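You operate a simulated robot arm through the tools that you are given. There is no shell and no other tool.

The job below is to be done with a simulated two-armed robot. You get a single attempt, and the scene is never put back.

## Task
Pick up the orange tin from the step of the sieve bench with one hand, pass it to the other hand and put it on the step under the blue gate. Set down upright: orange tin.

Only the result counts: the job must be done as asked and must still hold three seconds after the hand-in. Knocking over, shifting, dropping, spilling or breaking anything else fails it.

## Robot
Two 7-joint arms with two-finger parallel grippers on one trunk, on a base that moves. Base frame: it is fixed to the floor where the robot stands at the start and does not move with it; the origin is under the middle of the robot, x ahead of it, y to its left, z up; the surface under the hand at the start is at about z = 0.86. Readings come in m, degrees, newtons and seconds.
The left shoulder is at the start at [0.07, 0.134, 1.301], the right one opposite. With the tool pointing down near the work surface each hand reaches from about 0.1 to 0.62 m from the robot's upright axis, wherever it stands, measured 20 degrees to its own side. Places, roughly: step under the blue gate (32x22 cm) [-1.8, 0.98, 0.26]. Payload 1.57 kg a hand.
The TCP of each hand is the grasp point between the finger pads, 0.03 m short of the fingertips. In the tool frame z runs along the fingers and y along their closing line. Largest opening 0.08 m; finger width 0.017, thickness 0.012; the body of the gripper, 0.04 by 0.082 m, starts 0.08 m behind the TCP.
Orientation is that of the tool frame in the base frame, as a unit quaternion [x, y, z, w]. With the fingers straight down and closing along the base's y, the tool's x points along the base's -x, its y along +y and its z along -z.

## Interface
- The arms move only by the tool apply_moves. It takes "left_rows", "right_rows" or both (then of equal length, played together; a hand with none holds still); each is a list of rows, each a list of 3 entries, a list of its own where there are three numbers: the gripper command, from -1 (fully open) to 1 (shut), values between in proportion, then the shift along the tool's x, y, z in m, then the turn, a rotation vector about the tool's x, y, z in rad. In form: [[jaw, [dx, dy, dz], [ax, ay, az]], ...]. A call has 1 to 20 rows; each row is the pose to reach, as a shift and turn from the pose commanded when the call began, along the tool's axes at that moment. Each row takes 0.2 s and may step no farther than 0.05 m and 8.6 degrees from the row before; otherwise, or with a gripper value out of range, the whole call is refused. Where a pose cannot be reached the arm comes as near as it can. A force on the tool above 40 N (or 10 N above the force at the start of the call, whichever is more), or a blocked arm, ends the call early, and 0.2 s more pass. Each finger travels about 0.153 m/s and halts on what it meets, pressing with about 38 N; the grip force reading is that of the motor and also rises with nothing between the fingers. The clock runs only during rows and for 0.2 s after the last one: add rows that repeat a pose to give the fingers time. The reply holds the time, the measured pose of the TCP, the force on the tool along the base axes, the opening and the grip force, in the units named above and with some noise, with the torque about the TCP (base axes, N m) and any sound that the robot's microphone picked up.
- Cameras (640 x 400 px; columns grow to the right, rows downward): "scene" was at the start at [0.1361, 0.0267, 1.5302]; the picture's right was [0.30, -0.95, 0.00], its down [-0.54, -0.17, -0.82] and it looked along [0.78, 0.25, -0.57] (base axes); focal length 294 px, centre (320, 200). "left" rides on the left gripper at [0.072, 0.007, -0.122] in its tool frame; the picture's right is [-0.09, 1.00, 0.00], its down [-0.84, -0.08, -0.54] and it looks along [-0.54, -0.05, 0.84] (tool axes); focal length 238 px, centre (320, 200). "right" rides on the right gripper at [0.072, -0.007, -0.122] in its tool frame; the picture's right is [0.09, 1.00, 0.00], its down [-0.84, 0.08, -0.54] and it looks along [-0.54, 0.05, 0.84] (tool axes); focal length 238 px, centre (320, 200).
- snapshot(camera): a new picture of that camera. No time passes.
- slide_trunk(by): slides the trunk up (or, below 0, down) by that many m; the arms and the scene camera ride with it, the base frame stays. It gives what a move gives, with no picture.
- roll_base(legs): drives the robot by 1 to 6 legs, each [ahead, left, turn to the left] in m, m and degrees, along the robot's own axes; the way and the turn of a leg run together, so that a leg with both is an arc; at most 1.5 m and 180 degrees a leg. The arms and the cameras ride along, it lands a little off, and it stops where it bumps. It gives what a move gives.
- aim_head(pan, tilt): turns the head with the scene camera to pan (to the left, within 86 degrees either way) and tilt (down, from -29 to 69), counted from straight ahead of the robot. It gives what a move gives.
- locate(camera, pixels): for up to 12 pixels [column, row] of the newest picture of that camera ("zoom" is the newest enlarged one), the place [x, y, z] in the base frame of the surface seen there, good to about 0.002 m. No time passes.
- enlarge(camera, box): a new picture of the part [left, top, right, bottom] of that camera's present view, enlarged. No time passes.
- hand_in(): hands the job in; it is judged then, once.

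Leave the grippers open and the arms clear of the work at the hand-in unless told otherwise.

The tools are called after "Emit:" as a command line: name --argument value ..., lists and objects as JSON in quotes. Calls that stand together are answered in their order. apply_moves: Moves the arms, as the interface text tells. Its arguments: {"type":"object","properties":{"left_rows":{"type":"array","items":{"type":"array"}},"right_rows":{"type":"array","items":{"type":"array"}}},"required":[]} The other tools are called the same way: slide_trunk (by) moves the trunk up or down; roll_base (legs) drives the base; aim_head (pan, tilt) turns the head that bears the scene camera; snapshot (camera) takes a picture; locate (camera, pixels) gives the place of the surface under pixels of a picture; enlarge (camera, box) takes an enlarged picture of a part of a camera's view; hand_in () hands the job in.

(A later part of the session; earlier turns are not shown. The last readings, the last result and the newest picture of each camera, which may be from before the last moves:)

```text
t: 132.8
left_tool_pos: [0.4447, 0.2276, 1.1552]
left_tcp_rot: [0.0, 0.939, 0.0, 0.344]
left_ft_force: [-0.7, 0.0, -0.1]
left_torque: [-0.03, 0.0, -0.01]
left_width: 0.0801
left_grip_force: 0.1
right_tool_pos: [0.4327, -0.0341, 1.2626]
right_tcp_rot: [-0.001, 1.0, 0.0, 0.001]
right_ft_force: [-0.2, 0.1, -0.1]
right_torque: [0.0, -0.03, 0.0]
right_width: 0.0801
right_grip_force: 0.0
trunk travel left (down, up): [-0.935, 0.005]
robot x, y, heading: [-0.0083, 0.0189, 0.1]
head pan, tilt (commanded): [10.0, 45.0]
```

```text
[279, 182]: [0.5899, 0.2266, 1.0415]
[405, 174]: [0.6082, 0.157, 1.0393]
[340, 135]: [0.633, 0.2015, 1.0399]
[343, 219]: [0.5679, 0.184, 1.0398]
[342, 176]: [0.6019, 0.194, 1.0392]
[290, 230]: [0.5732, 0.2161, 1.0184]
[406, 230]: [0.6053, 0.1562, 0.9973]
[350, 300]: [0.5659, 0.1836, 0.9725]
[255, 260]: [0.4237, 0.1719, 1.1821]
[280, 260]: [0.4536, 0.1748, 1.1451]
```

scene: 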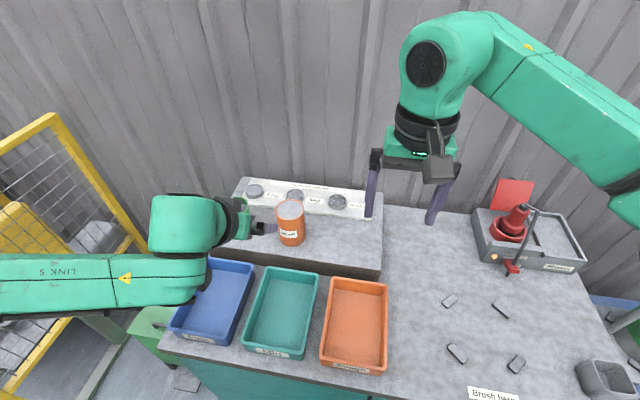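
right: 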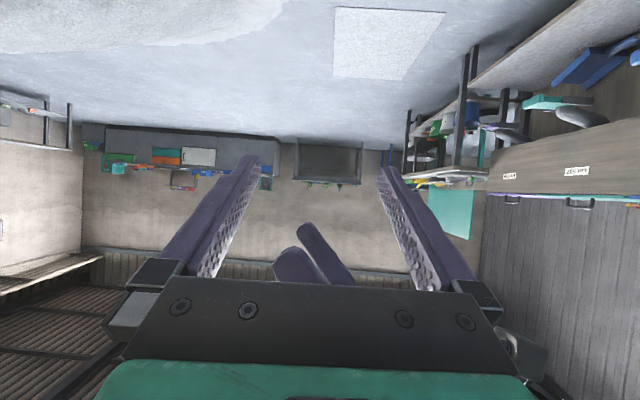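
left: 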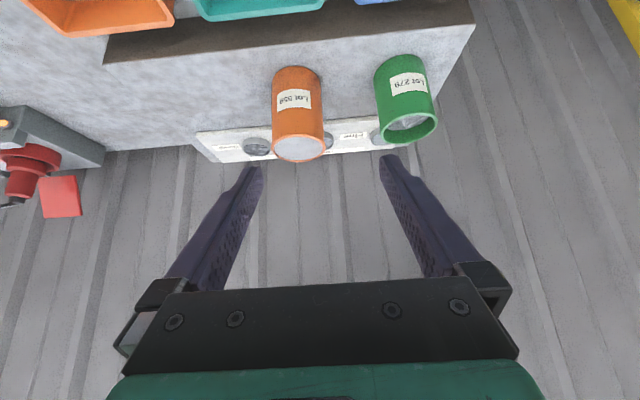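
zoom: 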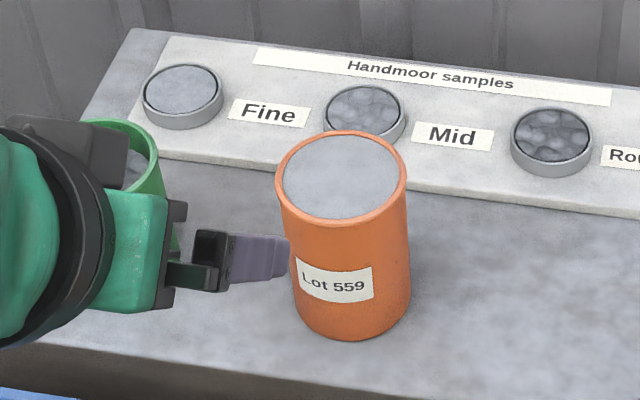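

Averaging the views, the tin's centre is about (0.599, 0.195). The left TCP is at (0.4447, 0.2276, 1.155). I'll move it forward and right over the tin, staying at the same height, so that the tin axis ends about 8 mm toward the fingertips from the TCP.

Emit:
apply_moves --left_rows '[[-1, [-0.0222, -0.0066, 0.0187], [0, 0, 0]], [-1, [-0.0443, -0.0132, 0.0374], [0, 0, 0]], [-1, [-0.0665, -0.0198, 0.0561], [0, 0, 0]], [-1, [-0.0886, -0.0264, 0.0748], [0, 0, 0]], [-1, [-0.1108, -0.033, 0.0935], [0, 0, 0]], [-1, [-0.1108, -0.033, 0.0935], [0, 0, 0]]]'

Emit:
snapshot --camera "left"

Emit:
snapshot --camera "scene"

```text
t: 134.2
left_tool_pos: [0.5937, 0.194, 1.1547]
left_tcp_rot: [-0.001, 0.939, 0.0, 0.344]
left_ft_force: [0.3, 0.2, -0.4]
left_torque: [0.04, 0.0, -0.02]
left_width: 0.08
left_grip_force: 0.1
right_tool_pos: [0.4372, -0.0327, 1.2617]
right_tcp_rot: [-0.001, 1.0, 0.0, 0.0]
right_ft_force: [-0.1, -0.5, -0.1]
right_torque: [-0.01, -0.02, 0.01]
right_width: 0.0802
right_grip_force: 0.2
trunk travel left (down, up): [-0.935, 0.005]
robot x, y, heading: [-0.0099, 0.018, 0.0]
head pan, tilt (commanded): [10.0, 45.0]
```

```text
taken
```

left: 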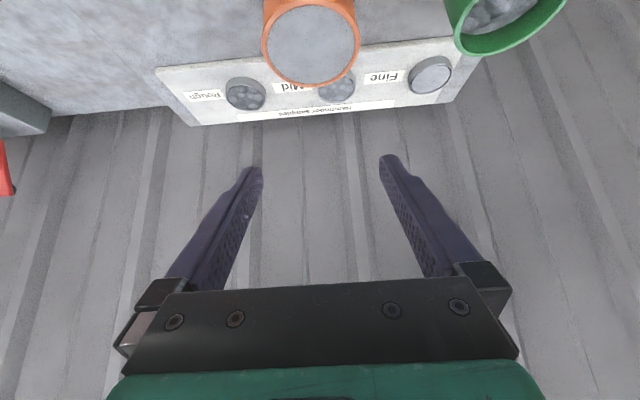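

```text
taken
```

scene: 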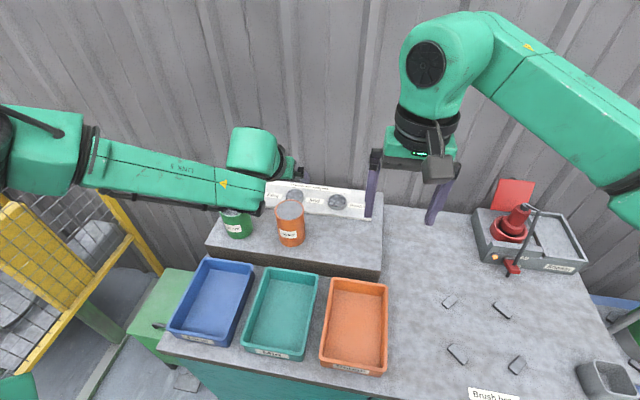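

Now the TCP is at (0.5937, 0.194, 1.1547). I'll locate the rim from this closer view to refine alignment.

Emit:
locate --camera "left" --pixels '[[264, 44], [358, 40], [311, 43], [310, 84], [308, 3], [290, 43], [335, 43], [320, 80], [275, 70], [350, 65]]'

Emit:
enlarge --camera "left" --box '[240, 0, 400, 100]'

```text
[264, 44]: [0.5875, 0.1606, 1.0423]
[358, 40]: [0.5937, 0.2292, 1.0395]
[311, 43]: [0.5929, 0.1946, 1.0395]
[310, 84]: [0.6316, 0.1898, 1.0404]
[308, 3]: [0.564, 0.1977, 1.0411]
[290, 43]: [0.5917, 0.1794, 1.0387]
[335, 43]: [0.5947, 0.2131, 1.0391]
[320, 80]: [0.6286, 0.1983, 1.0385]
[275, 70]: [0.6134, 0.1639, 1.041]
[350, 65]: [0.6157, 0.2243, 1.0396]
```

```text
4.00 times, centred on (320, 50) of left
```

zoom: 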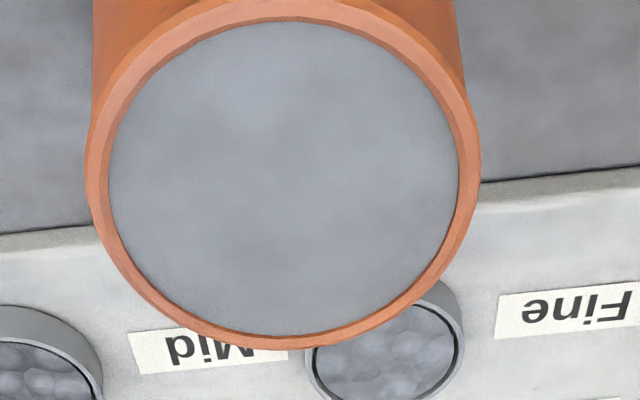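

The rim centre is at about (0.598, 0.1945), so the fingers are aligned within 1 mm. I'll descend straight down 8.5 cm until the tips are just above the rim, then look.

Emit:
apply_moves --left_rows '[[-1, [0.0147, 0, 0.0154], [0, 0, 0]], [-1, [0.0293, 0, 0.0309], [0, 0, 0]], [-1, [0.044, 0, 0.0463], [0, 0, 0]], [-1, [0.0586, 0, 0.0617], [0, 0, 0]], [-1, [0.0586, 0, 0.0617], [0, 0, 0]]]'

Emit:
snapshot --camera "left"

Emit:
enlarge --camera "scene" --box '[200, 130, 360, 260]'

```text
t: 135.4
left_tool_pos: [0.5814, 0.1995, 1.0759]
left_tcp_rot: [-0.002, 0.94, 0.0, 0.342]
left_ft_force: [-0.9, 0.2, 0.0]
left_torque: [0.0, 0.01, 0.02]
left_width: 0.0801
left_grip_force: 0.1
left hand out of reach, approached as far as the arm can: row 4, 5
right_tool_pos: [0.4365, -0.0344, 1.2618]
right_tcp_rot: [-0.002, 1.0, 0.0, 0.0]
right_ft_force: [-0.4, 0.1, 0.4]
right_torque: [0.01, 0.01, 0.01]
right_width: 0.0797
right_grip_force: 0.1
trunk travel left (down, up): [-0.935, 0.005]
robot x, y, heading: [-0.0097, 0.0216, 0.1]
head pan, tilt (commanded): [10.0, 45.0]
```

```text
taken
```

left: 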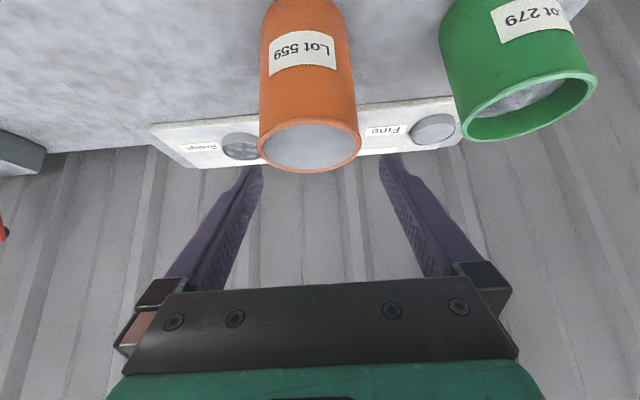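

```text
3.08 times, centred on (280, 195) of scene
```

zoom: 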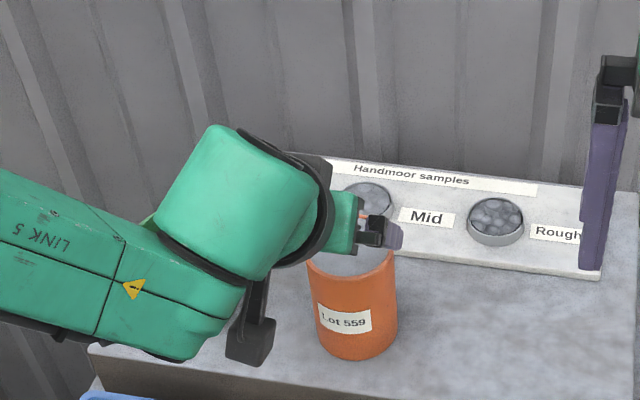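

The left arm hit its reach limit just before the rim, at (0.581, 0.1995, 1.076). I need the base a few centimetres closer. I'll raise the hand straight up first, then look at the gap between the base and the bench.

Emit:
apply_moves --left_rows '[[-1, [-0.0129, 0, -0.0153], [0, 0, 0]], [-1, [-0.0258, 0, -0.0306], [0, 0, 0]], [-1, [-0.0387, 0, -0.0458], [0, 0, 0]], [-1, [-0.0516, 0, -0.0611], [0, 0, 0]], [-1, [-0.0516, 0, -0.0611], [0, 0, 0]]]'

Emit:
aim_head --pan 0 --tilt 69

Emit:
snapshot --camera "scene"

Emit:
snapshot --camera "right"

```text
t: 136.7
left_tool_pos: [0.5803, 0.2005, 1.1567]
left_tcp_rot: [0.0, 0.939, -0.001, 0.343]
left_ft_force: [-0.2, -0.6, -0.3]
left_torque: [-0.01, 0.01, 0.02]
left_width: 0.08
left_grip_force: 0.0
right_tool_pos: [0.4372, -0.0335, 1.2608]
right_tcp_rot: [-0.002, 1.0, 0.0, 0.001]
right_ft_force: [0.3, -0.3, 0.2]
right_torque: [-0.02, 0.05, 0.02]
right_width: 0.0799
right_grip_force: 0.1
trunk travel left (down, up): [-0.935, 0.005]
robot x, y, heading: [-0.0118, 0.0145, 0.0]
head pan, tilt (commanded): [10.0, 45.0]
```

```text
t: 137.5
left_tool_pos: [0.581, 0.1997, 1.1556]
left_tcp_rot: [0.0, 0.939, 0.0, 0.343]
left_ft_force: [0.2, -0.2, 0.0]
left_torque: [0.0, 0.0, 0.0]
left_width: 0.0801
left_grip_force: 0.1
right_tool_pos: [0.4369, -0.0328, 1.2602]
right_tcp_rot: [-0.001, 1.0, 0.0, 0.0]
right_ft_force: [-0.1, 0.5, 0.6]
right_torque: [-0.01, -0.02, -0.01]
right_width: 0.0801
right_grip_force: 0.1
trunk travel left (down, up): [-0.935, 0.005]
robot x, y, heading: [-0.0125, 0.0177, 0.1]
head pan, tilt (commanded): [0.0, 68.8]
```

```text
taken
```

scene: 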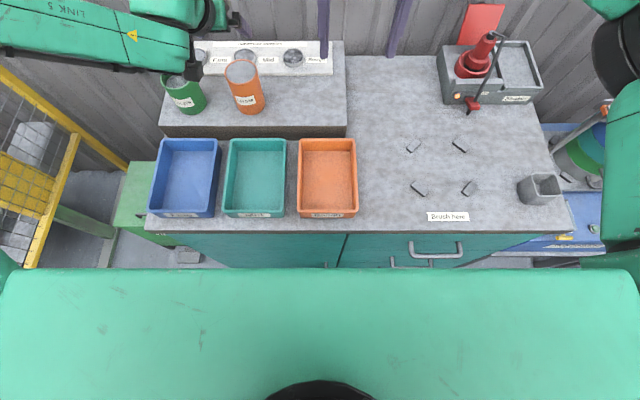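

```text
taken
```

right: 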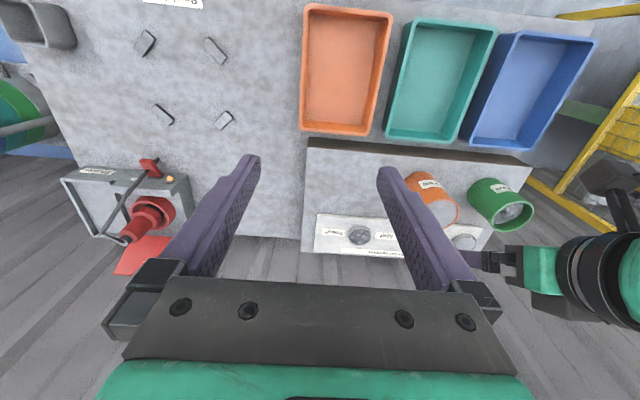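

The gap isn't visible, so I won't risk driving closer. The arm did reach this spot fully when it was higher relative to the shoulder. So I'll hold the arm still over the tin and lower the whole trunk, which also gives a straight vertical descent. First a small correction to (0.590, 0.1945).

Emit:
apply_moves --left_rows '[[-1, [-0.0069, -0.005, 0.0058], [0, 0, 0]], [-1, [-0.0069, -0.005, 0.0058], [0, 0, 0]], [-1, [-0.0069, -0.005, 0.0058], [0, 0, 0]]]'

Emit:
snapshot --camera "left"

Emit:
locate --camera "left" --pixels '[[264, 44], [358, 40], [311, 43], [310, 84], [308, 3], [275, 70], [350, 65]]'

```text
t: 138.3
left_tool_pos: [0.5891, 0.1953, 1.1573]
left_tcp_rot: [-0.001, 0.939, 0.0, 0.343]
left_ft_force: [0.2, -0.5, 0.7]
left_torque: [0.0, -0.01, -0.02]
left_width: 0.08
left_grip_force: 0.0
right_tool_pos: [0.4371, -0.0338, 1.2619]
right_tcp_rot: [-0.002, 1.0, -0.001, 0.0]
right_ft_force: [0.1, 0.0, -0.6]
right_torque: [0.0, -0.02, 0.0]
right_width: 0.0801
right_grip_force: 0.0
trunk travel left (down, up): [-0.935, 0.005]
robot x, y, heading: [-0.0124, 0.0182, -0.2]
head pan, tilt (commanded): [0.0, 68.8]
```

```text
taken
```

left: 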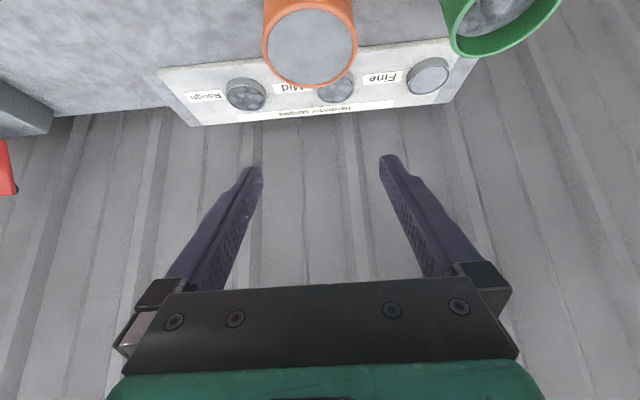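

```text
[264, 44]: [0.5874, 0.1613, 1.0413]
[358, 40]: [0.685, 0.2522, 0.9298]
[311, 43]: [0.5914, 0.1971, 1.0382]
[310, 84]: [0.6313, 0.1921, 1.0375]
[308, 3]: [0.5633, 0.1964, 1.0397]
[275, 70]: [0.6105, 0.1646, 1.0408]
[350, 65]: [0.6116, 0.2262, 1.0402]
```

Aligned: tin centre about (0.597, 0.195), TCP (0.589, 0.195). I'll lower the trunk by 0.085 so the fingertips stop just above the rim, then check.

Emit:
slide_trunk --by -0.085

Emit:
snapshot --camera "left"

Emit:
aim_head --pan 15 --tilt 45

Emit:
enlarge --camera "scene" --box '[220, 130, 420, 255]'

```text
t: 139.5
left_tool_pos: [0.5901, 0.1951, 1.0721]
left_tcp_rot: [-0.001, 0.94, 0.001, 0.342]
left_ft_force: [-0.2, 0.0, -0.1]
left_torque: [0.02, 0.02, 0.0]
left_width: 0.0799
left_grip_force: 0.1
right_tool_pos: [0.4373, -0.0329, 1.1757]
right_tcp_rot: [-0.001, 1.0, 0.0, 0.001]
right_ft_force: [-1.0, -0.4, -0.3]
right_torque: [0.02, 0.0, 0.02]
right_width: 0.08
right_grip_force: 0.0
trunk travel left (down, up): [-0.85, 0.09]
robot x, y, heading: [-0.0117, 0.0195, -0.2]
head pan, tilt (commanded): [0.0, 68.8]
```

```text
taken
```

left: 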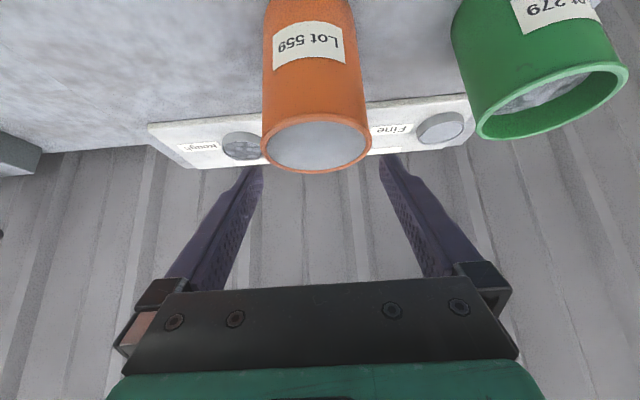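

```text
t: 140.4
left_tool_pos: [0.5906, 0.195, 1.0713]
left_tcp_rot: [-0.001, 0.939, 0.0, 0.343]
left_ft_force: [0.1, -0.4, -0.2]
left_torque: [0.01, 0.01, 0.01]
left_width: 0.0798
left_grip_force: 0.1
right_tool_pos: [0.4363, -0.0351, 1.1757]
right_tcp_rot: [-0.001, 1.0, 0.001, 0.0]
right_ft_force: [-1.3, 0.4, -0.3]
right_torque: [0.0, 0.0, -0.02]
right_width: 0.0798
right_grip_force: 0.0
trunk travel left (down, up): [-0.85, 0.09]
robot x, y, heading: [-0.0078, 0.0171, -0.0]
head pan, tilt (commanded): [15.0, 45.0]
```

```text
3.20 times, centred on (320, 192) of scene
```

zoom: 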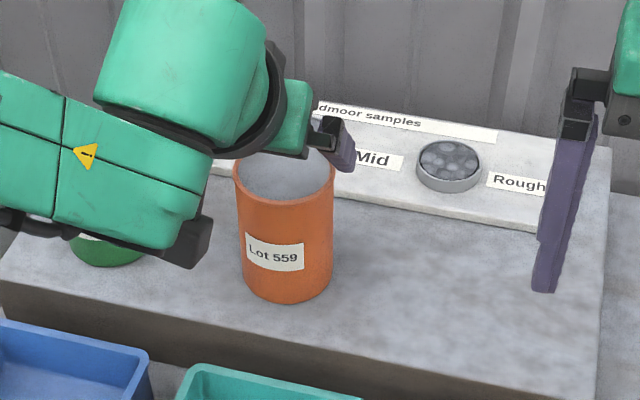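

Clear so far. I'll check the height of the wrist parts near the green tin, at zoom (185, 240) and (120, 240), before lowering further.

Emit:
locate --camera "zoom" --pixels '[[195, 245], [150, 245], [60, 225], [100, 255], [285, 140], [345, 160], [285, 170]]'

Emit:
locate --camera "left" --pixels '[[265, 145], [369, 143], [317, 145], [317, 172], [316, 116], [540, 100], [485, 130], [460, 60]]'

```text
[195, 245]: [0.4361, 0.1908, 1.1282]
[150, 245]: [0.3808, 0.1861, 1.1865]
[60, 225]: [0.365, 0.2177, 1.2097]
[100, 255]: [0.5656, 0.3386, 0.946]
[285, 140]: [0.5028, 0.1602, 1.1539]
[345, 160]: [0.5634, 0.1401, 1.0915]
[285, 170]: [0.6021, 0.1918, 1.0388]
```

```text
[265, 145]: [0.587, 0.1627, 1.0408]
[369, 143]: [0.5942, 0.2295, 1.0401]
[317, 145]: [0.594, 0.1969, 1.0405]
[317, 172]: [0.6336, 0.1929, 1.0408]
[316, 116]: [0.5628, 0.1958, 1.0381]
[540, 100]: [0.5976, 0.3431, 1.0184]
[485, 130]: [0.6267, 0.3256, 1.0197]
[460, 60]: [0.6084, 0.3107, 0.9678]
```

Everything clears, and the tin centre y≈0.195 matches the TCP. I'll lower the trunk the remaining 0.052.

Emit:
slide_trunk --by -0.052

Emit:
snapshot --camera "left"

Emit:
enlarge --camera "scene" --box '[220, 130, 420, 255]'

```text
t: 141.3
left_tool_pos: [0.5898, 0.194, 1.0203]
left_tcp_rot: [-0.001, 0.939, 0.0, 0.344]
left_ft_force: [0.4, 0.9, -0.3]
left_torque: [-0.02, 0.03, 0.0]
left_width: 0.0801
left_grip_force: 0.1
right_tool_pos: [0.4382, -0.0342, 1.124]
right_tcp_rot: [-0.002, 1.0, 0.001, -0.001]
right_ft_force: [0.7, 0.0, -0.5]
right_torque: [0.03, -0.01, -0.03]
right_width: 0.0799
right_grip_force: 0.1
trunk travel left (down, up): [-0.798, 0.142]
robot x, y, heading: [-0.0092, 0.0171, 0.2]
head pan, tilt (commanded): [15.0, 45.0]
```

```text
taken
```

left: 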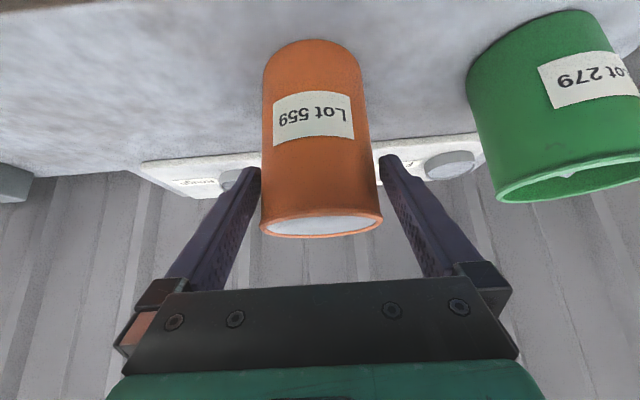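

```text
3.20 times, centred on (320, 192) of scene
```

zoom: 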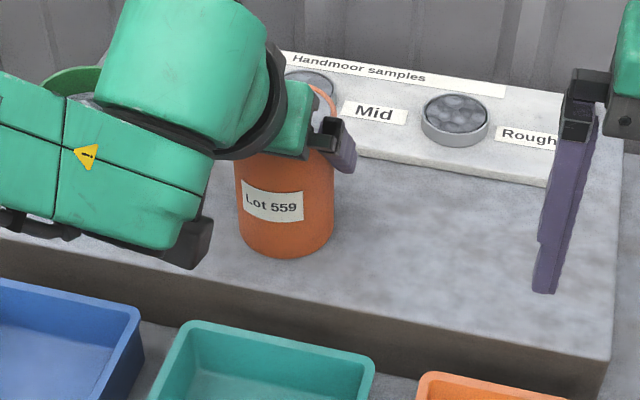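

The fingers straddle the tin evenly (rim columns 261–382, tips at 255 and 385). I'll close the left gripper gradually, holding position.

Emit:
apply_moves --left_rows '[[-0.75, [0, 0, 0], [0, 0, 0]], [-0.68, [0, 0, 0], [0, 0, 0]], [-0.4, [0, 0, 0], [0, 0, 0]], [0.2, [0, 0, 0], [0, 0, 0]], [1, [0, 0, 0], [0, 0, 0]], [1, [0, 0, 0], [0, 0, 0]], [1, [0, 0, 0], [0, 0, 0]]]'

Emit:
snapshot --camera "left"

```text
t: 142.9
left_tool_pos: [0.5899, 0.1942, 1.0194]
left_tcp_rot: [-0.002, 0.939, 0.0, 0.343]
left_ft_force: [-0.3, -1.8, 1.7]
left_torque: [0.1, 0.01, 0.0]
left_width: 0.071
left_grip_force: 38.5
right_tool_pos: [0.4373, -0.0335, 1.1249]
right_tcp_rot: [0.0, 1.0, 0.0, -0.001]
right_ft_force: [1.0, 0.4, 0.6]
right_torque: [-0.01, -0.03, 0.03]
right_width: 0.08
right_grip_force: 0.1
trunk travel left (down, up): [-0.798, 0.142]
robot x, y, heading: [-0.009, 0.0197, -0.1]
head pan, tilt (commanded): [15.0, 45.0]
```

```text
taken
```

left: 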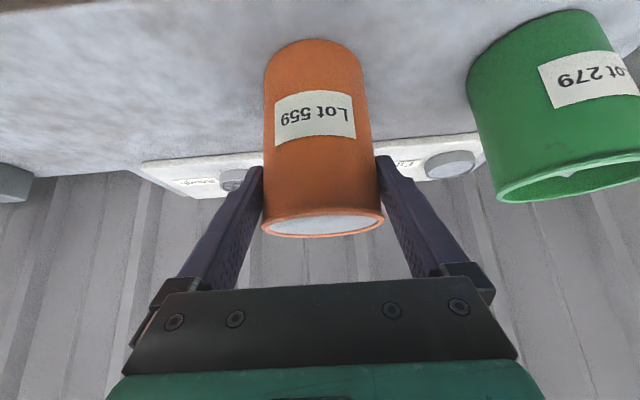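

The grip is closed at 0.071 m with 38.5 N. I'll lift gently with the trunk, 2 cm first, and check that the tin stays level.

Emit:
slide_trunk --by 0.02

Emit:
snapshot --camera "left"

Emit:
enlarge --camera "scene" --box '[220, 130, 420, 255]'

```text
t: 143.6
left_tool_pos: [0.5898, 0.1965, 1.0408]
left_tcp_rot: [-0.002, 0.939, 0.0, 0.344]
left_ft_force: [-1.9, 1.7, 5.7]
left_torque: [-0.09, 0.36, -0.05]
left_width: 0.0709
left_grip_force: 37.8
right_tool_pos: [0.4368, -0.0321, 1.1448]
right_tcp_rot: [-0.002, 1.0, 0.0, 0.001]
right_ft_force: [0.6, 0.4, -0.4]
right_torque: [-0.01, 0.01, 0.0]
right_width: 0.0802
right_grip_force: 0.0
trunk travel left (down, up): [-0.818, 0.122]
robot x, y, heading: [-0.0085, 0.0204, -0.0]
head pan, tilt (commanded): [15.0, 45.0]
```

```text
taken
```

left: 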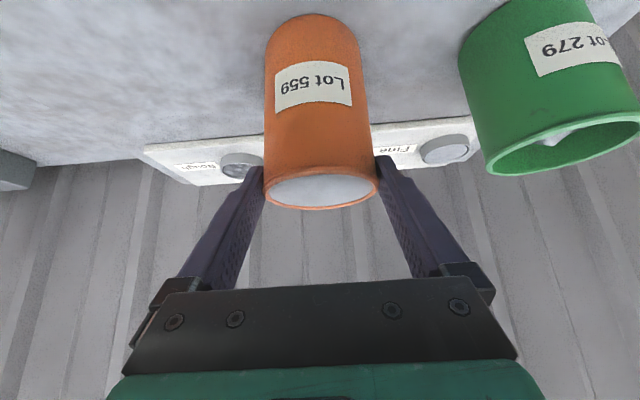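

```text
3.20 times, centred on (320, 192) of scene
```

zoom: 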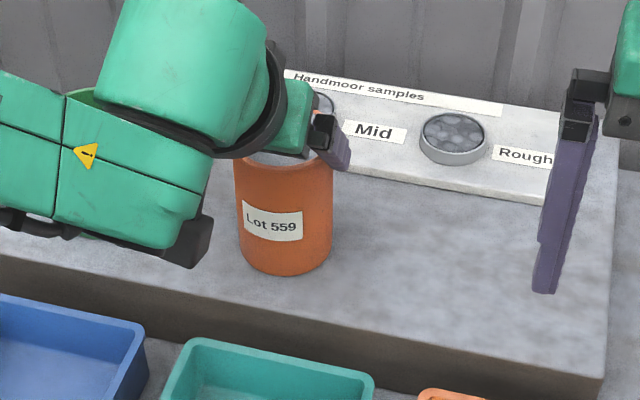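

In the left view the tin's rim moved from row 225 to row 190 relative to the fingers, so it may be slipping or tilting. I'll measure where the tin is now.

Emit:
locate --camera "left" --pixels '[[320, 192], [272, 190], [372, 190], [320, 206], [320, 175], [315, 30], [315, 100], [270, 100], [360, 100], [315, 16]]'

Emit:
locate --camera "zoom" --pixels '[[285, 180], [240, 180], [330, 180], [285, 265], [250, 255], [325, 250], [270, 155], [285, 290], [280, 240]]'

```text
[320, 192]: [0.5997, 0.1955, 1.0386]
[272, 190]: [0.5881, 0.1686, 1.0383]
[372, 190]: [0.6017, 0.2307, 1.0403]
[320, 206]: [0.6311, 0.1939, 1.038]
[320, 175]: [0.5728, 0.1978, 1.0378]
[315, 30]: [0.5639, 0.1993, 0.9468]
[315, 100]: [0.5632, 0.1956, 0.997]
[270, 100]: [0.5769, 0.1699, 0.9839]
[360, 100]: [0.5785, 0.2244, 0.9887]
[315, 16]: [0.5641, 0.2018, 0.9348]
```

```text
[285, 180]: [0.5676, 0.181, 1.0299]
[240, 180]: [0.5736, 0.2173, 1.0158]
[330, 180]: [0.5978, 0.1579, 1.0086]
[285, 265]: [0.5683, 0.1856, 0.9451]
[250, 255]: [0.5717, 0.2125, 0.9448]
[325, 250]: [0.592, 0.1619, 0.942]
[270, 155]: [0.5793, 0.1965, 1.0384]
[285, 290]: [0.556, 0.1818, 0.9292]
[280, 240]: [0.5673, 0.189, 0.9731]
```

The tin hasn't lifted: its top is still at z≈1.0385 and its base at 0.934, so the fingers slid up 2 cm along it. It is still upright and unmoved. I'll do a tiny, slow lift with the arm and read the force, to learn whether it's slipping or heavy.

Emit:
apply_moves --left_rows '[[1, [-0.0006, 0, -0.0008], [0, 0, 0]], [1, [-0.0013, 0, -0.0015], [0, 0, 0]], [1, [-0.0019, 0, -0.0023], [0, 0, 0]], [1, [-0.0019, 0, -0.0023], [0, 0, 0]]]'

Emit:
snapshot --camera "left"

Emit:
enlarge --camera "left" --box '[220, 100, 420, 225]'

```text
t: 144.6
left_tool_pos: [0.5898, 0.1956, 1.0421]
left_tcp_rot: [-0.001, 0.94, 0.001, 0.342]
left_ft_force: [-1.4, 0.4, 0.8]
left_torque: [0.0, 0.02, -0.02]
left_width: 0.0712
left_grip_force: 37.9
right_tool_pos: [0.4377, -0.0326, 1.1451]
right_tcp_rot: [-0.002, 1.0, 0.0, -0.001]
right_ft_force: [-0.8, 0.1, -0.1]
right_torque: [-0.01, 0.01, 0.01]
right_width: 0.0796
right_grip_force: 0.1
trunk travel left (down, up): [-0.818, 0.122]
robot x, y, heading: [-0.0137, 0.0194, -0.1]
head pan, tilt (commanded): [15.0, 45.0]
```

```text
taken
```

left: 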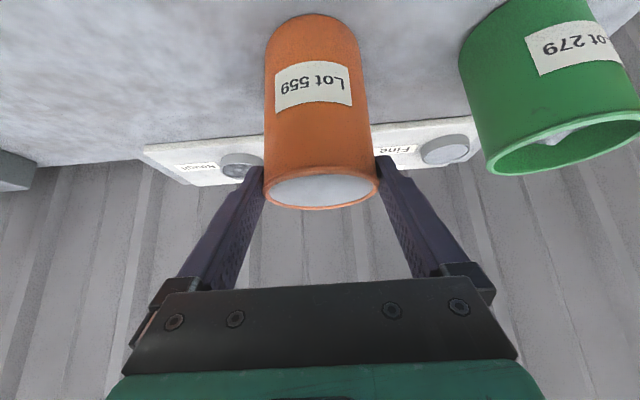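

```text
3.20 times, centred on (320, 162) of left
```

zoom: 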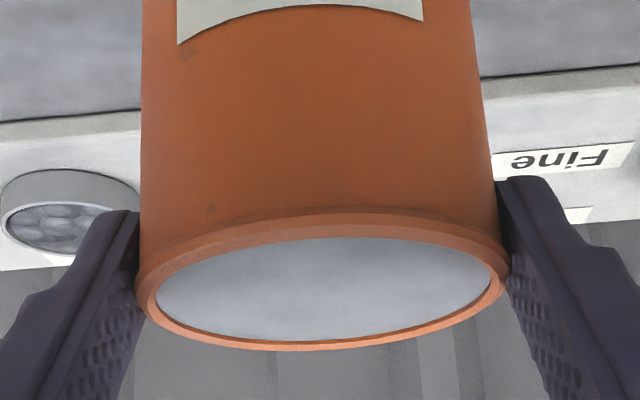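

The picture shows a rolled rim lip, and this time the tin kept its place in the fingers. I'll lift another 5 mm slowly and measure the tin's height.

Emit:
apply_moves --left_rows '[[1, [-0.0006, 0, -0.0008], [0, 0, 0]], [1, [-0.0013, 0, -0.0015], [0, 0, 0]], [1, [-0.0019, 0, -0.0023], [0, 0, 0]], [1, [-0.0026, 0, -0.0031], [0, 0, 0]], [1, [-0.0032, 0, -0.0038], [0, 0, 0]], [1, [-0.0032, 0, -0.0038], [0, 0, 0]]]'

Emit:
snapshot --camera "left"

Emit:
locate --camera "left" --pixels '[[320, 192], [320, 175], [315, 30], [315, 16], [315, 100]]'

Emit:
enlarge --camera "left" --box '[220, 100, 420, 225]'

```text
t: 146.0
left_tool_pos: [0.5896, 0.1954, 1.0463]
left_tcp_rot: [0.0, 0.939, -0.001, 0.343]
left_ft_force: [0.2, 0.7, -4.0]
left_torque: [0.05, 0.04, 0.0]
left_width: 0.0714
left_grip_force: 38.2
right_tool_pos: [0.4378, -0.0331, 1.1423]
right_tcp_rot: [-0.001, 1.0, 0.001, 0.0]
right_ft_force: [-0.3, -1.1, -0.5]
right_torque: [-0.03, 0.04, 0.03]
right_width: 0.0802
right_grip_force: 0.1
trunk travel left (down, up): [-0.818, 0.122]
robot x, y, heading: [-0.008, 0.018, -0.0]
head pan, tilt (commanded): [15.0, 45.0]
```

```text
taken
```

left: 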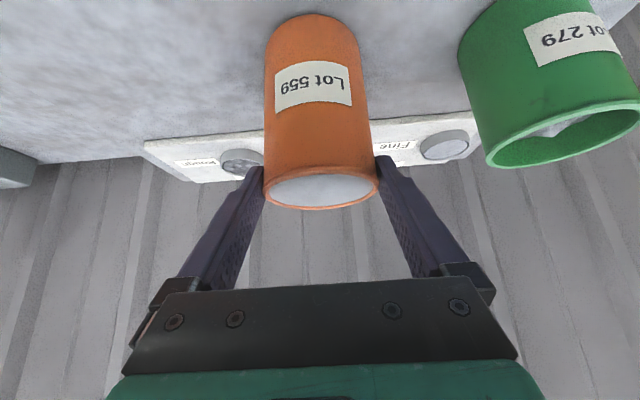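

```text
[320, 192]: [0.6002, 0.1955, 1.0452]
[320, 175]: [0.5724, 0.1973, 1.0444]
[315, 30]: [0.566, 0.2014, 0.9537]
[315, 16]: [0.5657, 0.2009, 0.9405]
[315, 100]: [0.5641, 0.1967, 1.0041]
```

```text
3.20 times, centred on (320, 162) of left
```

zoom: 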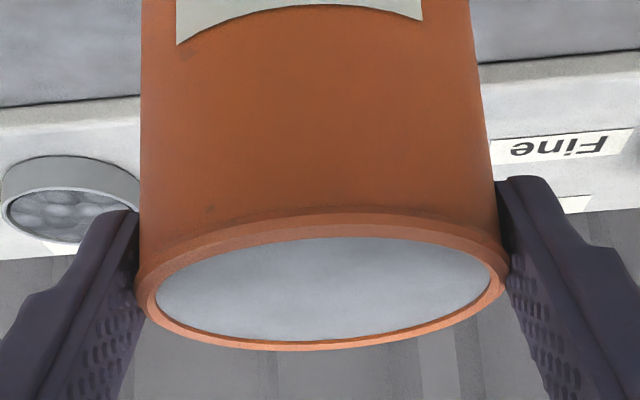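

The tin is now truly lifted about 6 mm: its top is at z≈1.045 and the force is about -4 N. The fingers hold it at the rim lip, right at the TCP, and it hasn't moved in the fingers. I'll raise the trunk just 1 cm and check for slipping again.

Emit:
slide_trunk --by 0.01

Emit:
snapshot --camera "left"

Emit:
locate --camera "left" --pixels '[[320, 192], [320, 175], [315, 30], [315, 16], [315, 100]]'

Emit:
enlarge --camera "left" --box '[220, 100, 420, 225]'

```text
t: 146.6
left_tool_pos: [0.5907, 0.1953, 1.0575]
left_tcp_rot: [0.0, 0.939, -0.001, 0.343]
left_ft_force: [0.1, -0.5, -3.8]
left_torque: [-0.01, 0.02, 0.02]
left_width: 0.0712
left_grip_force: 37.7
right_tool_pos: [0.438, -0.0342, 1.1548]
right_tcp_rot: [-0.002, 1.0, -0.001, 0.0]
right_ft_force: [0.5, -0.3, -0.2]
right_torque: [0.0, -0.01, 0.01]
right_width: 0.0804
right_grip_force: 0.0
trunk travel left (down, up): [-0.828, 0.112]
robot x, y, heading: [-0.0079, 0.0251, 0.0]
head pan, tilt (commanded): [15.0, 45.0]
```

```text
taken
```

left: 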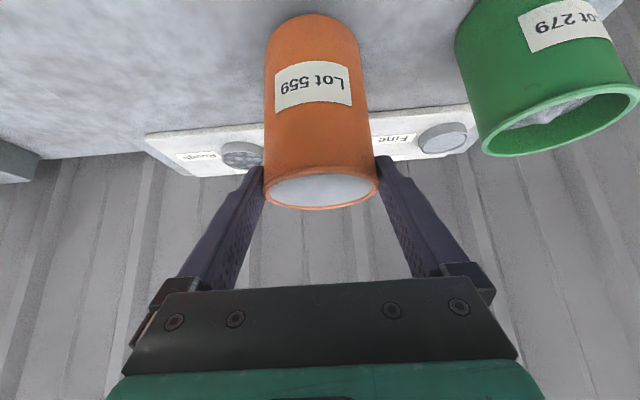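

```text
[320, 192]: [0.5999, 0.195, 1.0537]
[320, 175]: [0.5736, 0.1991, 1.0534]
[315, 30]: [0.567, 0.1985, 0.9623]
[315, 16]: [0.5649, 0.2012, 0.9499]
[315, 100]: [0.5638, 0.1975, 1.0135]
```

```text
3.20 times, centred on (320, 162) of left
```

zoom: 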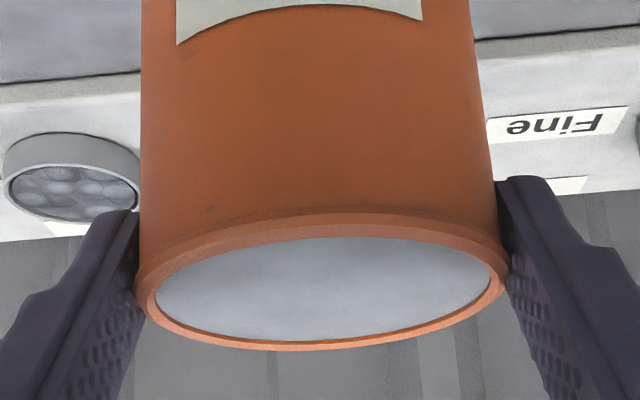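

The tin is held steadily now: the picture is unchanged relative to the fingers and the load is about 3.9 N. I'll raise the trunk 6 cm more, check, and then back away gently from the bench.

Emit:
slide_trunk --by 0.06

Emit:
snapshot --camera "left"

Emit:
snapshot --camera "scene"

```text
t: 147.6
left_tool_pos: [0.5907, 0.1957, 1.1166]
left_tcp_rot: [0.0, 0.94, 0.0, 0.342]
left_ft_force: [0.5, 0.2, -4.1]
left_torque: [-0.03, 0.04, 0.0]
left_width: 0.0713
left_grip_force: 38.4
right_tool_pos: [0.4386, -0.0339, 1.2134]
right_tcp_rot: [-0.001, 1.0, -0.001, -0.002]
right_ft_force: [0.7, -0.2, -0.2]
right_torque: [0.0, -0.05, -0.02]
right_width: 0.08
right_grip_force: 0.0
trunk travel left (down, up): [-0.888, 0.052]
robot x, y, heading: [-0.0101, 0.0201, -0.0]
head pan, tilt (commanded): [15.0, 45.0]
```

```text
taken
```

left: 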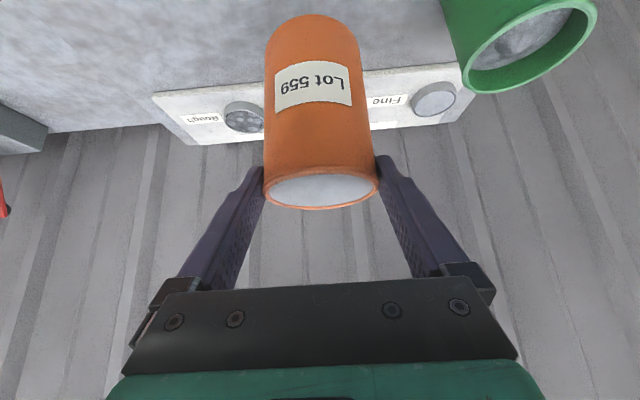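

```text
taken
```

scene: 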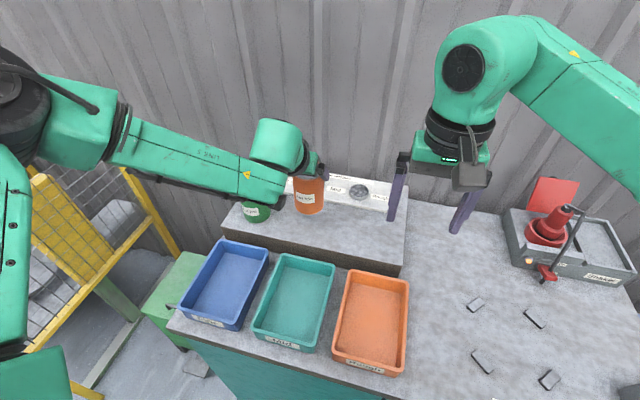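

The lift is steady and the tin is upright. I'll back the base off 0.4 m in one gentle leg.

Emit:
roll_base --legs '[[-0.4, 0, 0]]'

Emit:
snapshot --camera "left"

Emit:
snapshot --camera "scene"

```text
t: 150.1
left_tool_pos: [0.1962, 0.1942, 1.116]
left_tcp_rot: [0.0, 0.939, -0.001, 0.343]
left_ft_force: [0.4, 0.0, -3.7]
left_torque: [0.04, 0.05, 0.0]
left_width: 0.0709
left_grip_force: 38.3
right_tool_pos: [0.0427, -0.034, 1.2133]
right_tcp_rot: [-0.001, 1.0, 0.0, -0.001]
right_ft_force: [0.3, -0.7, 0.2]
right_torque: [0.03, 0.03, 0.0]
right_width: 0.0799
right_grip_force: 0.1
trunk travel left (down, up): [-0.888, 0.052]
robot x, y, heading: [-0.4084, 0.0186, 0.1]
head pan, tilt (commanded): [15.0, 45.0]
```

```text
taken
```

left: 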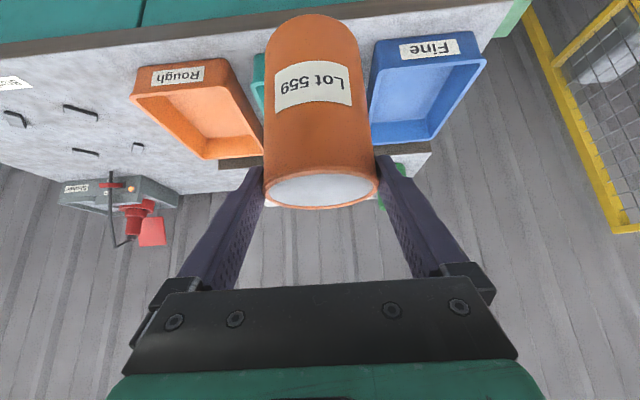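

```text
taken
```

scene: 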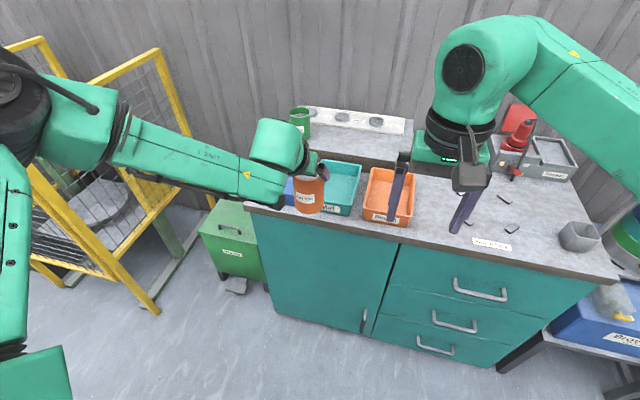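

The tin stayed steady during the drive. I'm now clear of the bench, with the tin at about (0.205, 0.195).

Next the right hand goes to its handover posture, clear of the tin, following the tested path: down, then pitch 60° forward.

Emit:
apply_moves --right_rows '[[-1, [-0.0098, -0.0006, 0.0376], [0, 0, 0]], [-1, [-0.0196, -0.0012, 0.0752], [0, 0, 0]], [-1, [-0.0294, -0.0018, 0.1128], [0, 0, 0]], [-1, [-0.0392, -0.0024, 0.1504], [0, 0, 0]], [-1, [-0.049, -0.003, 0.188], [0, 0, 0]], [-1, [-0.049, -0.003, 0.188], [0, -0.15, 0]], [-1, [-0.049, -0.003, 0.188], [0, -0.3, 0]], [-1, [-0.049, -0.003, 0.188], [0, -0.45, 0]], [-1, [-0.049, -0.003, 0.188], [0, -0.6, 0]], [-1, [-0.049, -0.003, 0.188], [0, -0.75, 0]], [-1, [-0.049, -0.003, 0.188], [0, -0.9, 0]], [-1, [-0.049, -0.003, 0.188], [0, -1.047, 0]], [-1, [-0.049, -0.003, 0.188], [0, -1.047, 0]]]'

Emit:
snapshot --camera "scene"

```text
t: 152.9
left_tool_pos: [0.1938, 0.1944, 1.1169]
left_tcp_rot: [0.0, 0.939, -0.001, 0.343]
left_ft_force: [-0.1, 0.2, -3.8]
left_torque: [-0.02, 0.06, -0.01]
left_width: 0.071
left_grip_force: 37.5
right_tool_pos: [0.0888, -0.037, 1.0272]
right_tcp_rot: [-0.001, 0.866, 0.0, 0.5]
right_ft_force: [-0.4, -0.1, 0.0]
right_torque: [0.02, -0.01, -0.03]
right_width: 0.0799
right_grip_force: 0.2
trunk travel left (down, up): [-0.888, 0.052]
robot x, y, heading: [-0.4117, 0.0179, -0.1]
head pan, tilt (commanded): [15.0, 45.0]
```

```text
taken
```

scene: 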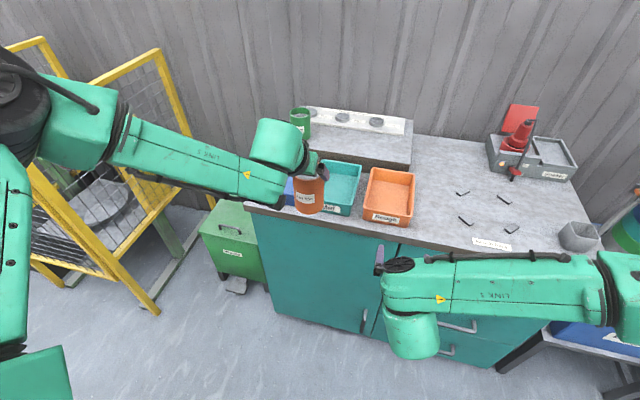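

The right hand is in the forward-tilted pose at (0.50, -0.055) in the robot frame. Now I'll turn it left about the vertical as tested, stepping 4 cm to the right so it keeps its distance from the tin.

Emit:
apply_moves --right_rows '[[-1, [0, -0.015, 0], [-0.1299, 0, -0.075]], [-1, [0, -0.03, 0], [-0.2598, 0, -0.15]], [-1, [0, -0.04, 0], [-0.3897, 0, -0.225]], [-1, [0, -0.04, 0], [-0.5196, 0, -0.3]], [-1, [0, -0.04, 0], [-0.6495, 0, -0.375]], [-1, [0, -0.04, 0], [-0.7794, 0, -0.45]], [-1, [0, -0.04, 0], [-0.9093, 0, -0.525]], [-1, [0, -0.04, 0], [-1.0392, 0, -0.6]], [-1, [0, -0.04, 0], [-1.1691, 0, -0.675]], [-1, [0, -0.04, 0], [-1.299, 0, -0.75]], [-1, [0, -0.04, 0], [-1.299, 0, -0.75]]]'

Emit:
snapshot --camera "scene"

Emit:
snapshot --camera "right"

```text
t: 155.3
left_tool_pos: [0.1941, 0.1942, 1.1168]
left_tcp_rot: [-0.001, 0.939, 0.0, 0.343]
left_ft_force: [0.7, -0.7, -4.4]
left_torque: [0.02, 0.02, 0.0]
left_width: 0.0711
left_grip_force: 38.2
right_tool_pos: [0.0895, -0.0773, 1.0251]
right_tcp_rot: [-0.59, 0.634, 0.341, 0.365]
right_ft_force: [-0.4, -0.2, -0.2]
right_torque: [0.0, -0.01, -0.03]
right_width: 0.0798
right_grip_force: 0.1
right hand out of reach, approached as far as the arm can: row 2, 3, 4
trunk travel left (down, up): [-0.888, 0.052]
robot x, y, heading: [-0.4081, 0.0211, 0.1]
head pan, tilt (commanded): [15.0, 45.0]
```

```text
taken
```

scene: 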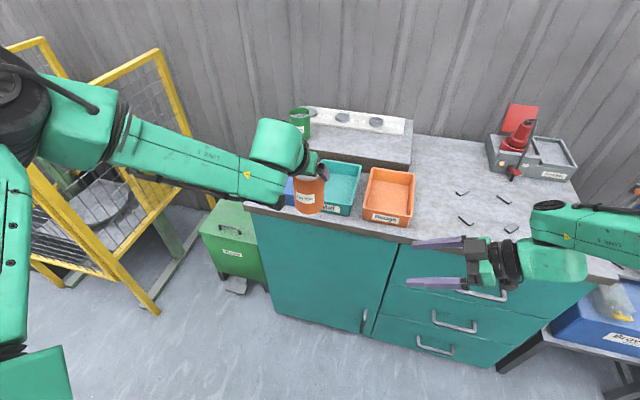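

```text
taken
```

right: 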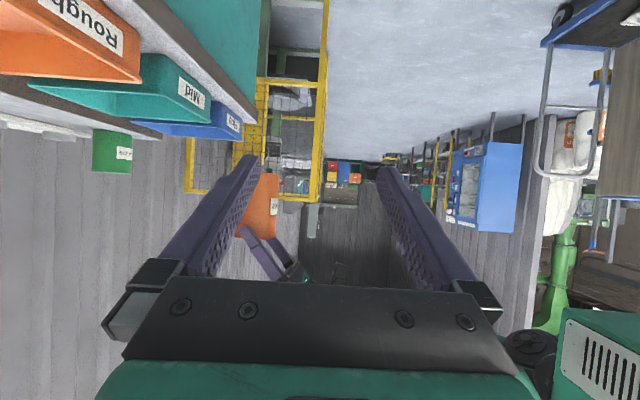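

The right hand is ready, pointing left at (0.0895, -0.077, 1.025) in the base frame. Now I'll bring the tin slowly with the left hand to the handover spot, so the tin axis is at about (0.081, 0.089).

Emit:
apply_moves --left_rows '[[1, [0.0031, -0.0032, -0.0019], [0, 0, 0]], [1, [0.0105, -0.0105, -0.0065], [0, 0, 0]], [1, [0.021, -0.021, -0.013], [0, 0, 0]], [1, [0.0335, -0.0336, -0.0208], [0, 0, 0]], [1, [0.0472, -0.0473, -0.0292], [0, 0, 0]], [1, [0.0608, -0.0609, -0.0376], [0, 0, 0]], [1, [0.0734, -0.0735, -0.0454], [0, 0, 0]], [1, [0.0849, -0.0851, -0.0526], [0, 0, 0]], [1, [0.0943, -0.0945, -0.0584], [0, 0, 0]], [1, [0.1017, -0.1019, -0.063], [0, 0, 0]], [1, [0.1048, -0.105, -0.0649], [0, 0, 0]], [1, [0.1048, -0.105, -0.0649], [0, 0, 0]]]'

Emit:
snapshot --camera "scene"

Emit:
snapshot --camera "left"

Emit:
snapshot --camera "right"

```text
t: 157.9
left_tool_pos: [0.0706, 0.09, 1.0997]
left_tcp_rot: [0.0, 0.939, 0.0, 0.344]
left_ft_force: [-0.8, -0.5, -4.2]
left_torque: [-0.01, 0.04, -0.01]
left_width: 0.0711
left_grip_force: 37.9
right_tool_pos: [0.0893, -0.0769, 1.0255]
right_tcp_rot: [-0.59, 0.634, 0.341, 0.365]
right_ft_force: [0.1, 0.5, -1.0]
right_torque: [-0.02, -0.02, -0.01]
right_width: 0.08
right_grip_force: 0.1
trunk travel left (down, up): [-0.888, 0.052]
robot x, y, heading: [-0.4086, 0.0183, -0.0]
head pan, tilt (commanded): [15.0, 45.0]
```

```text
taken
```

scene: 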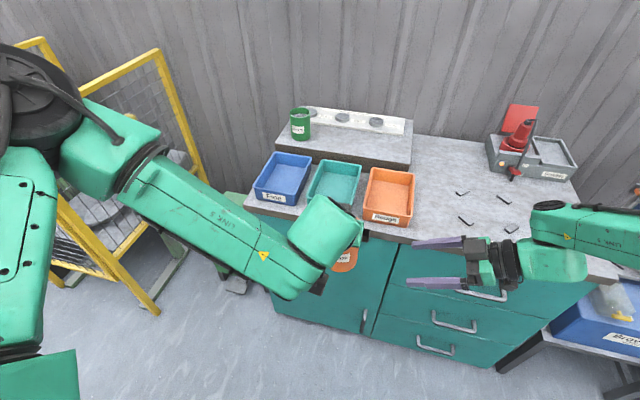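

```text
taken
```

left: 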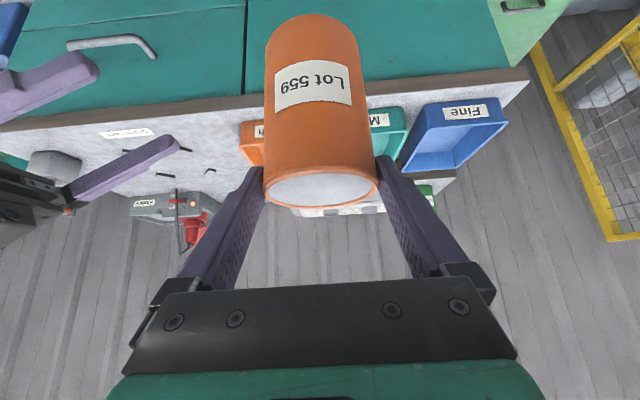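

```text
taken
```

right: 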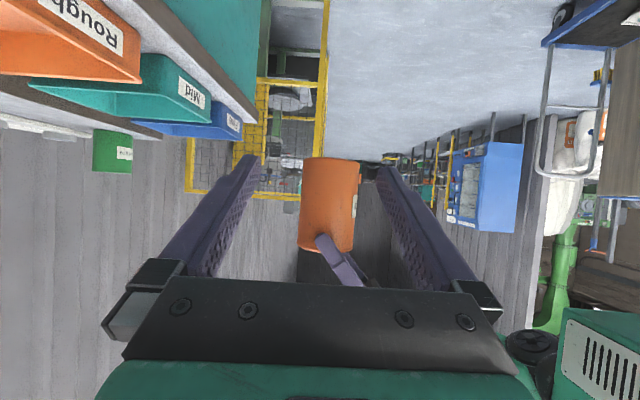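

Both the tin and the left finger are in view of the right camera, around column 330. I'll measure the tin's position precisely from the left and right cameras.

Emit:
enlarge --camera "right" --box '[240, 130, 420, 290]'

Emit:
locate --camera "right" --pixels '[[330, 200], [304, 200], [356, 200], [332, 165], [305, 170], [357, 170], [320, 180], [340, 180], [330, 158], [318, 245], [340, 265]]'

Emit:
locate --camera "left" --pixels '[[320, 192], [320, 175], [320, 206], [268, 188], [375, 186], [315, 100], [315, 40], [315, 18], [267, 100], [363, 98]]'

```text
2.50 times, centred on (330, 210) of right
```

zoom: 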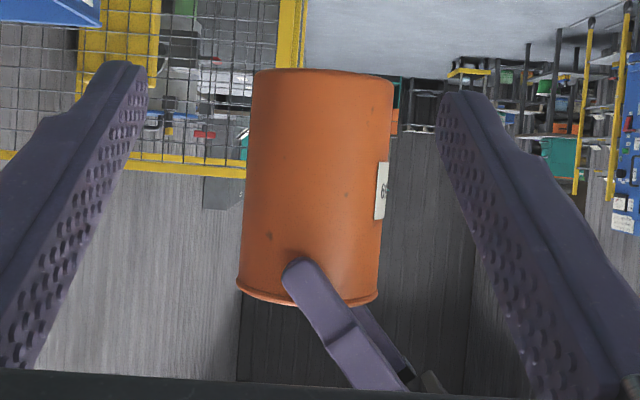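

```text
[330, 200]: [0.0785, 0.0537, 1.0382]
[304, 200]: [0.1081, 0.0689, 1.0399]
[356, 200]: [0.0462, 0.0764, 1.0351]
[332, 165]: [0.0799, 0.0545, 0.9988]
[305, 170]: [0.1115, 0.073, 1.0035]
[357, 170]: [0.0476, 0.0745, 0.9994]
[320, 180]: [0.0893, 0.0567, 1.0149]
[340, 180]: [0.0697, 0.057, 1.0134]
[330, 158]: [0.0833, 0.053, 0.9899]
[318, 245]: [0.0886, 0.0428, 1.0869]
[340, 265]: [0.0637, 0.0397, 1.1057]
```

```text
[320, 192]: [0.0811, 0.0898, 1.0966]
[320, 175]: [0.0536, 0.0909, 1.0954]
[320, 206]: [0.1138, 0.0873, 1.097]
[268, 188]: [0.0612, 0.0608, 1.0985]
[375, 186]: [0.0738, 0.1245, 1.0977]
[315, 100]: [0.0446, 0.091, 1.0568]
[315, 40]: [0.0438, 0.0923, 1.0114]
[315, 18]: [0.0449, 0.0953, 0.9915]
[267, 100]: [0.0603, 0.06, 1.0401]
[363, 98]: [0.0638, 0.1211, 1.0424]
```

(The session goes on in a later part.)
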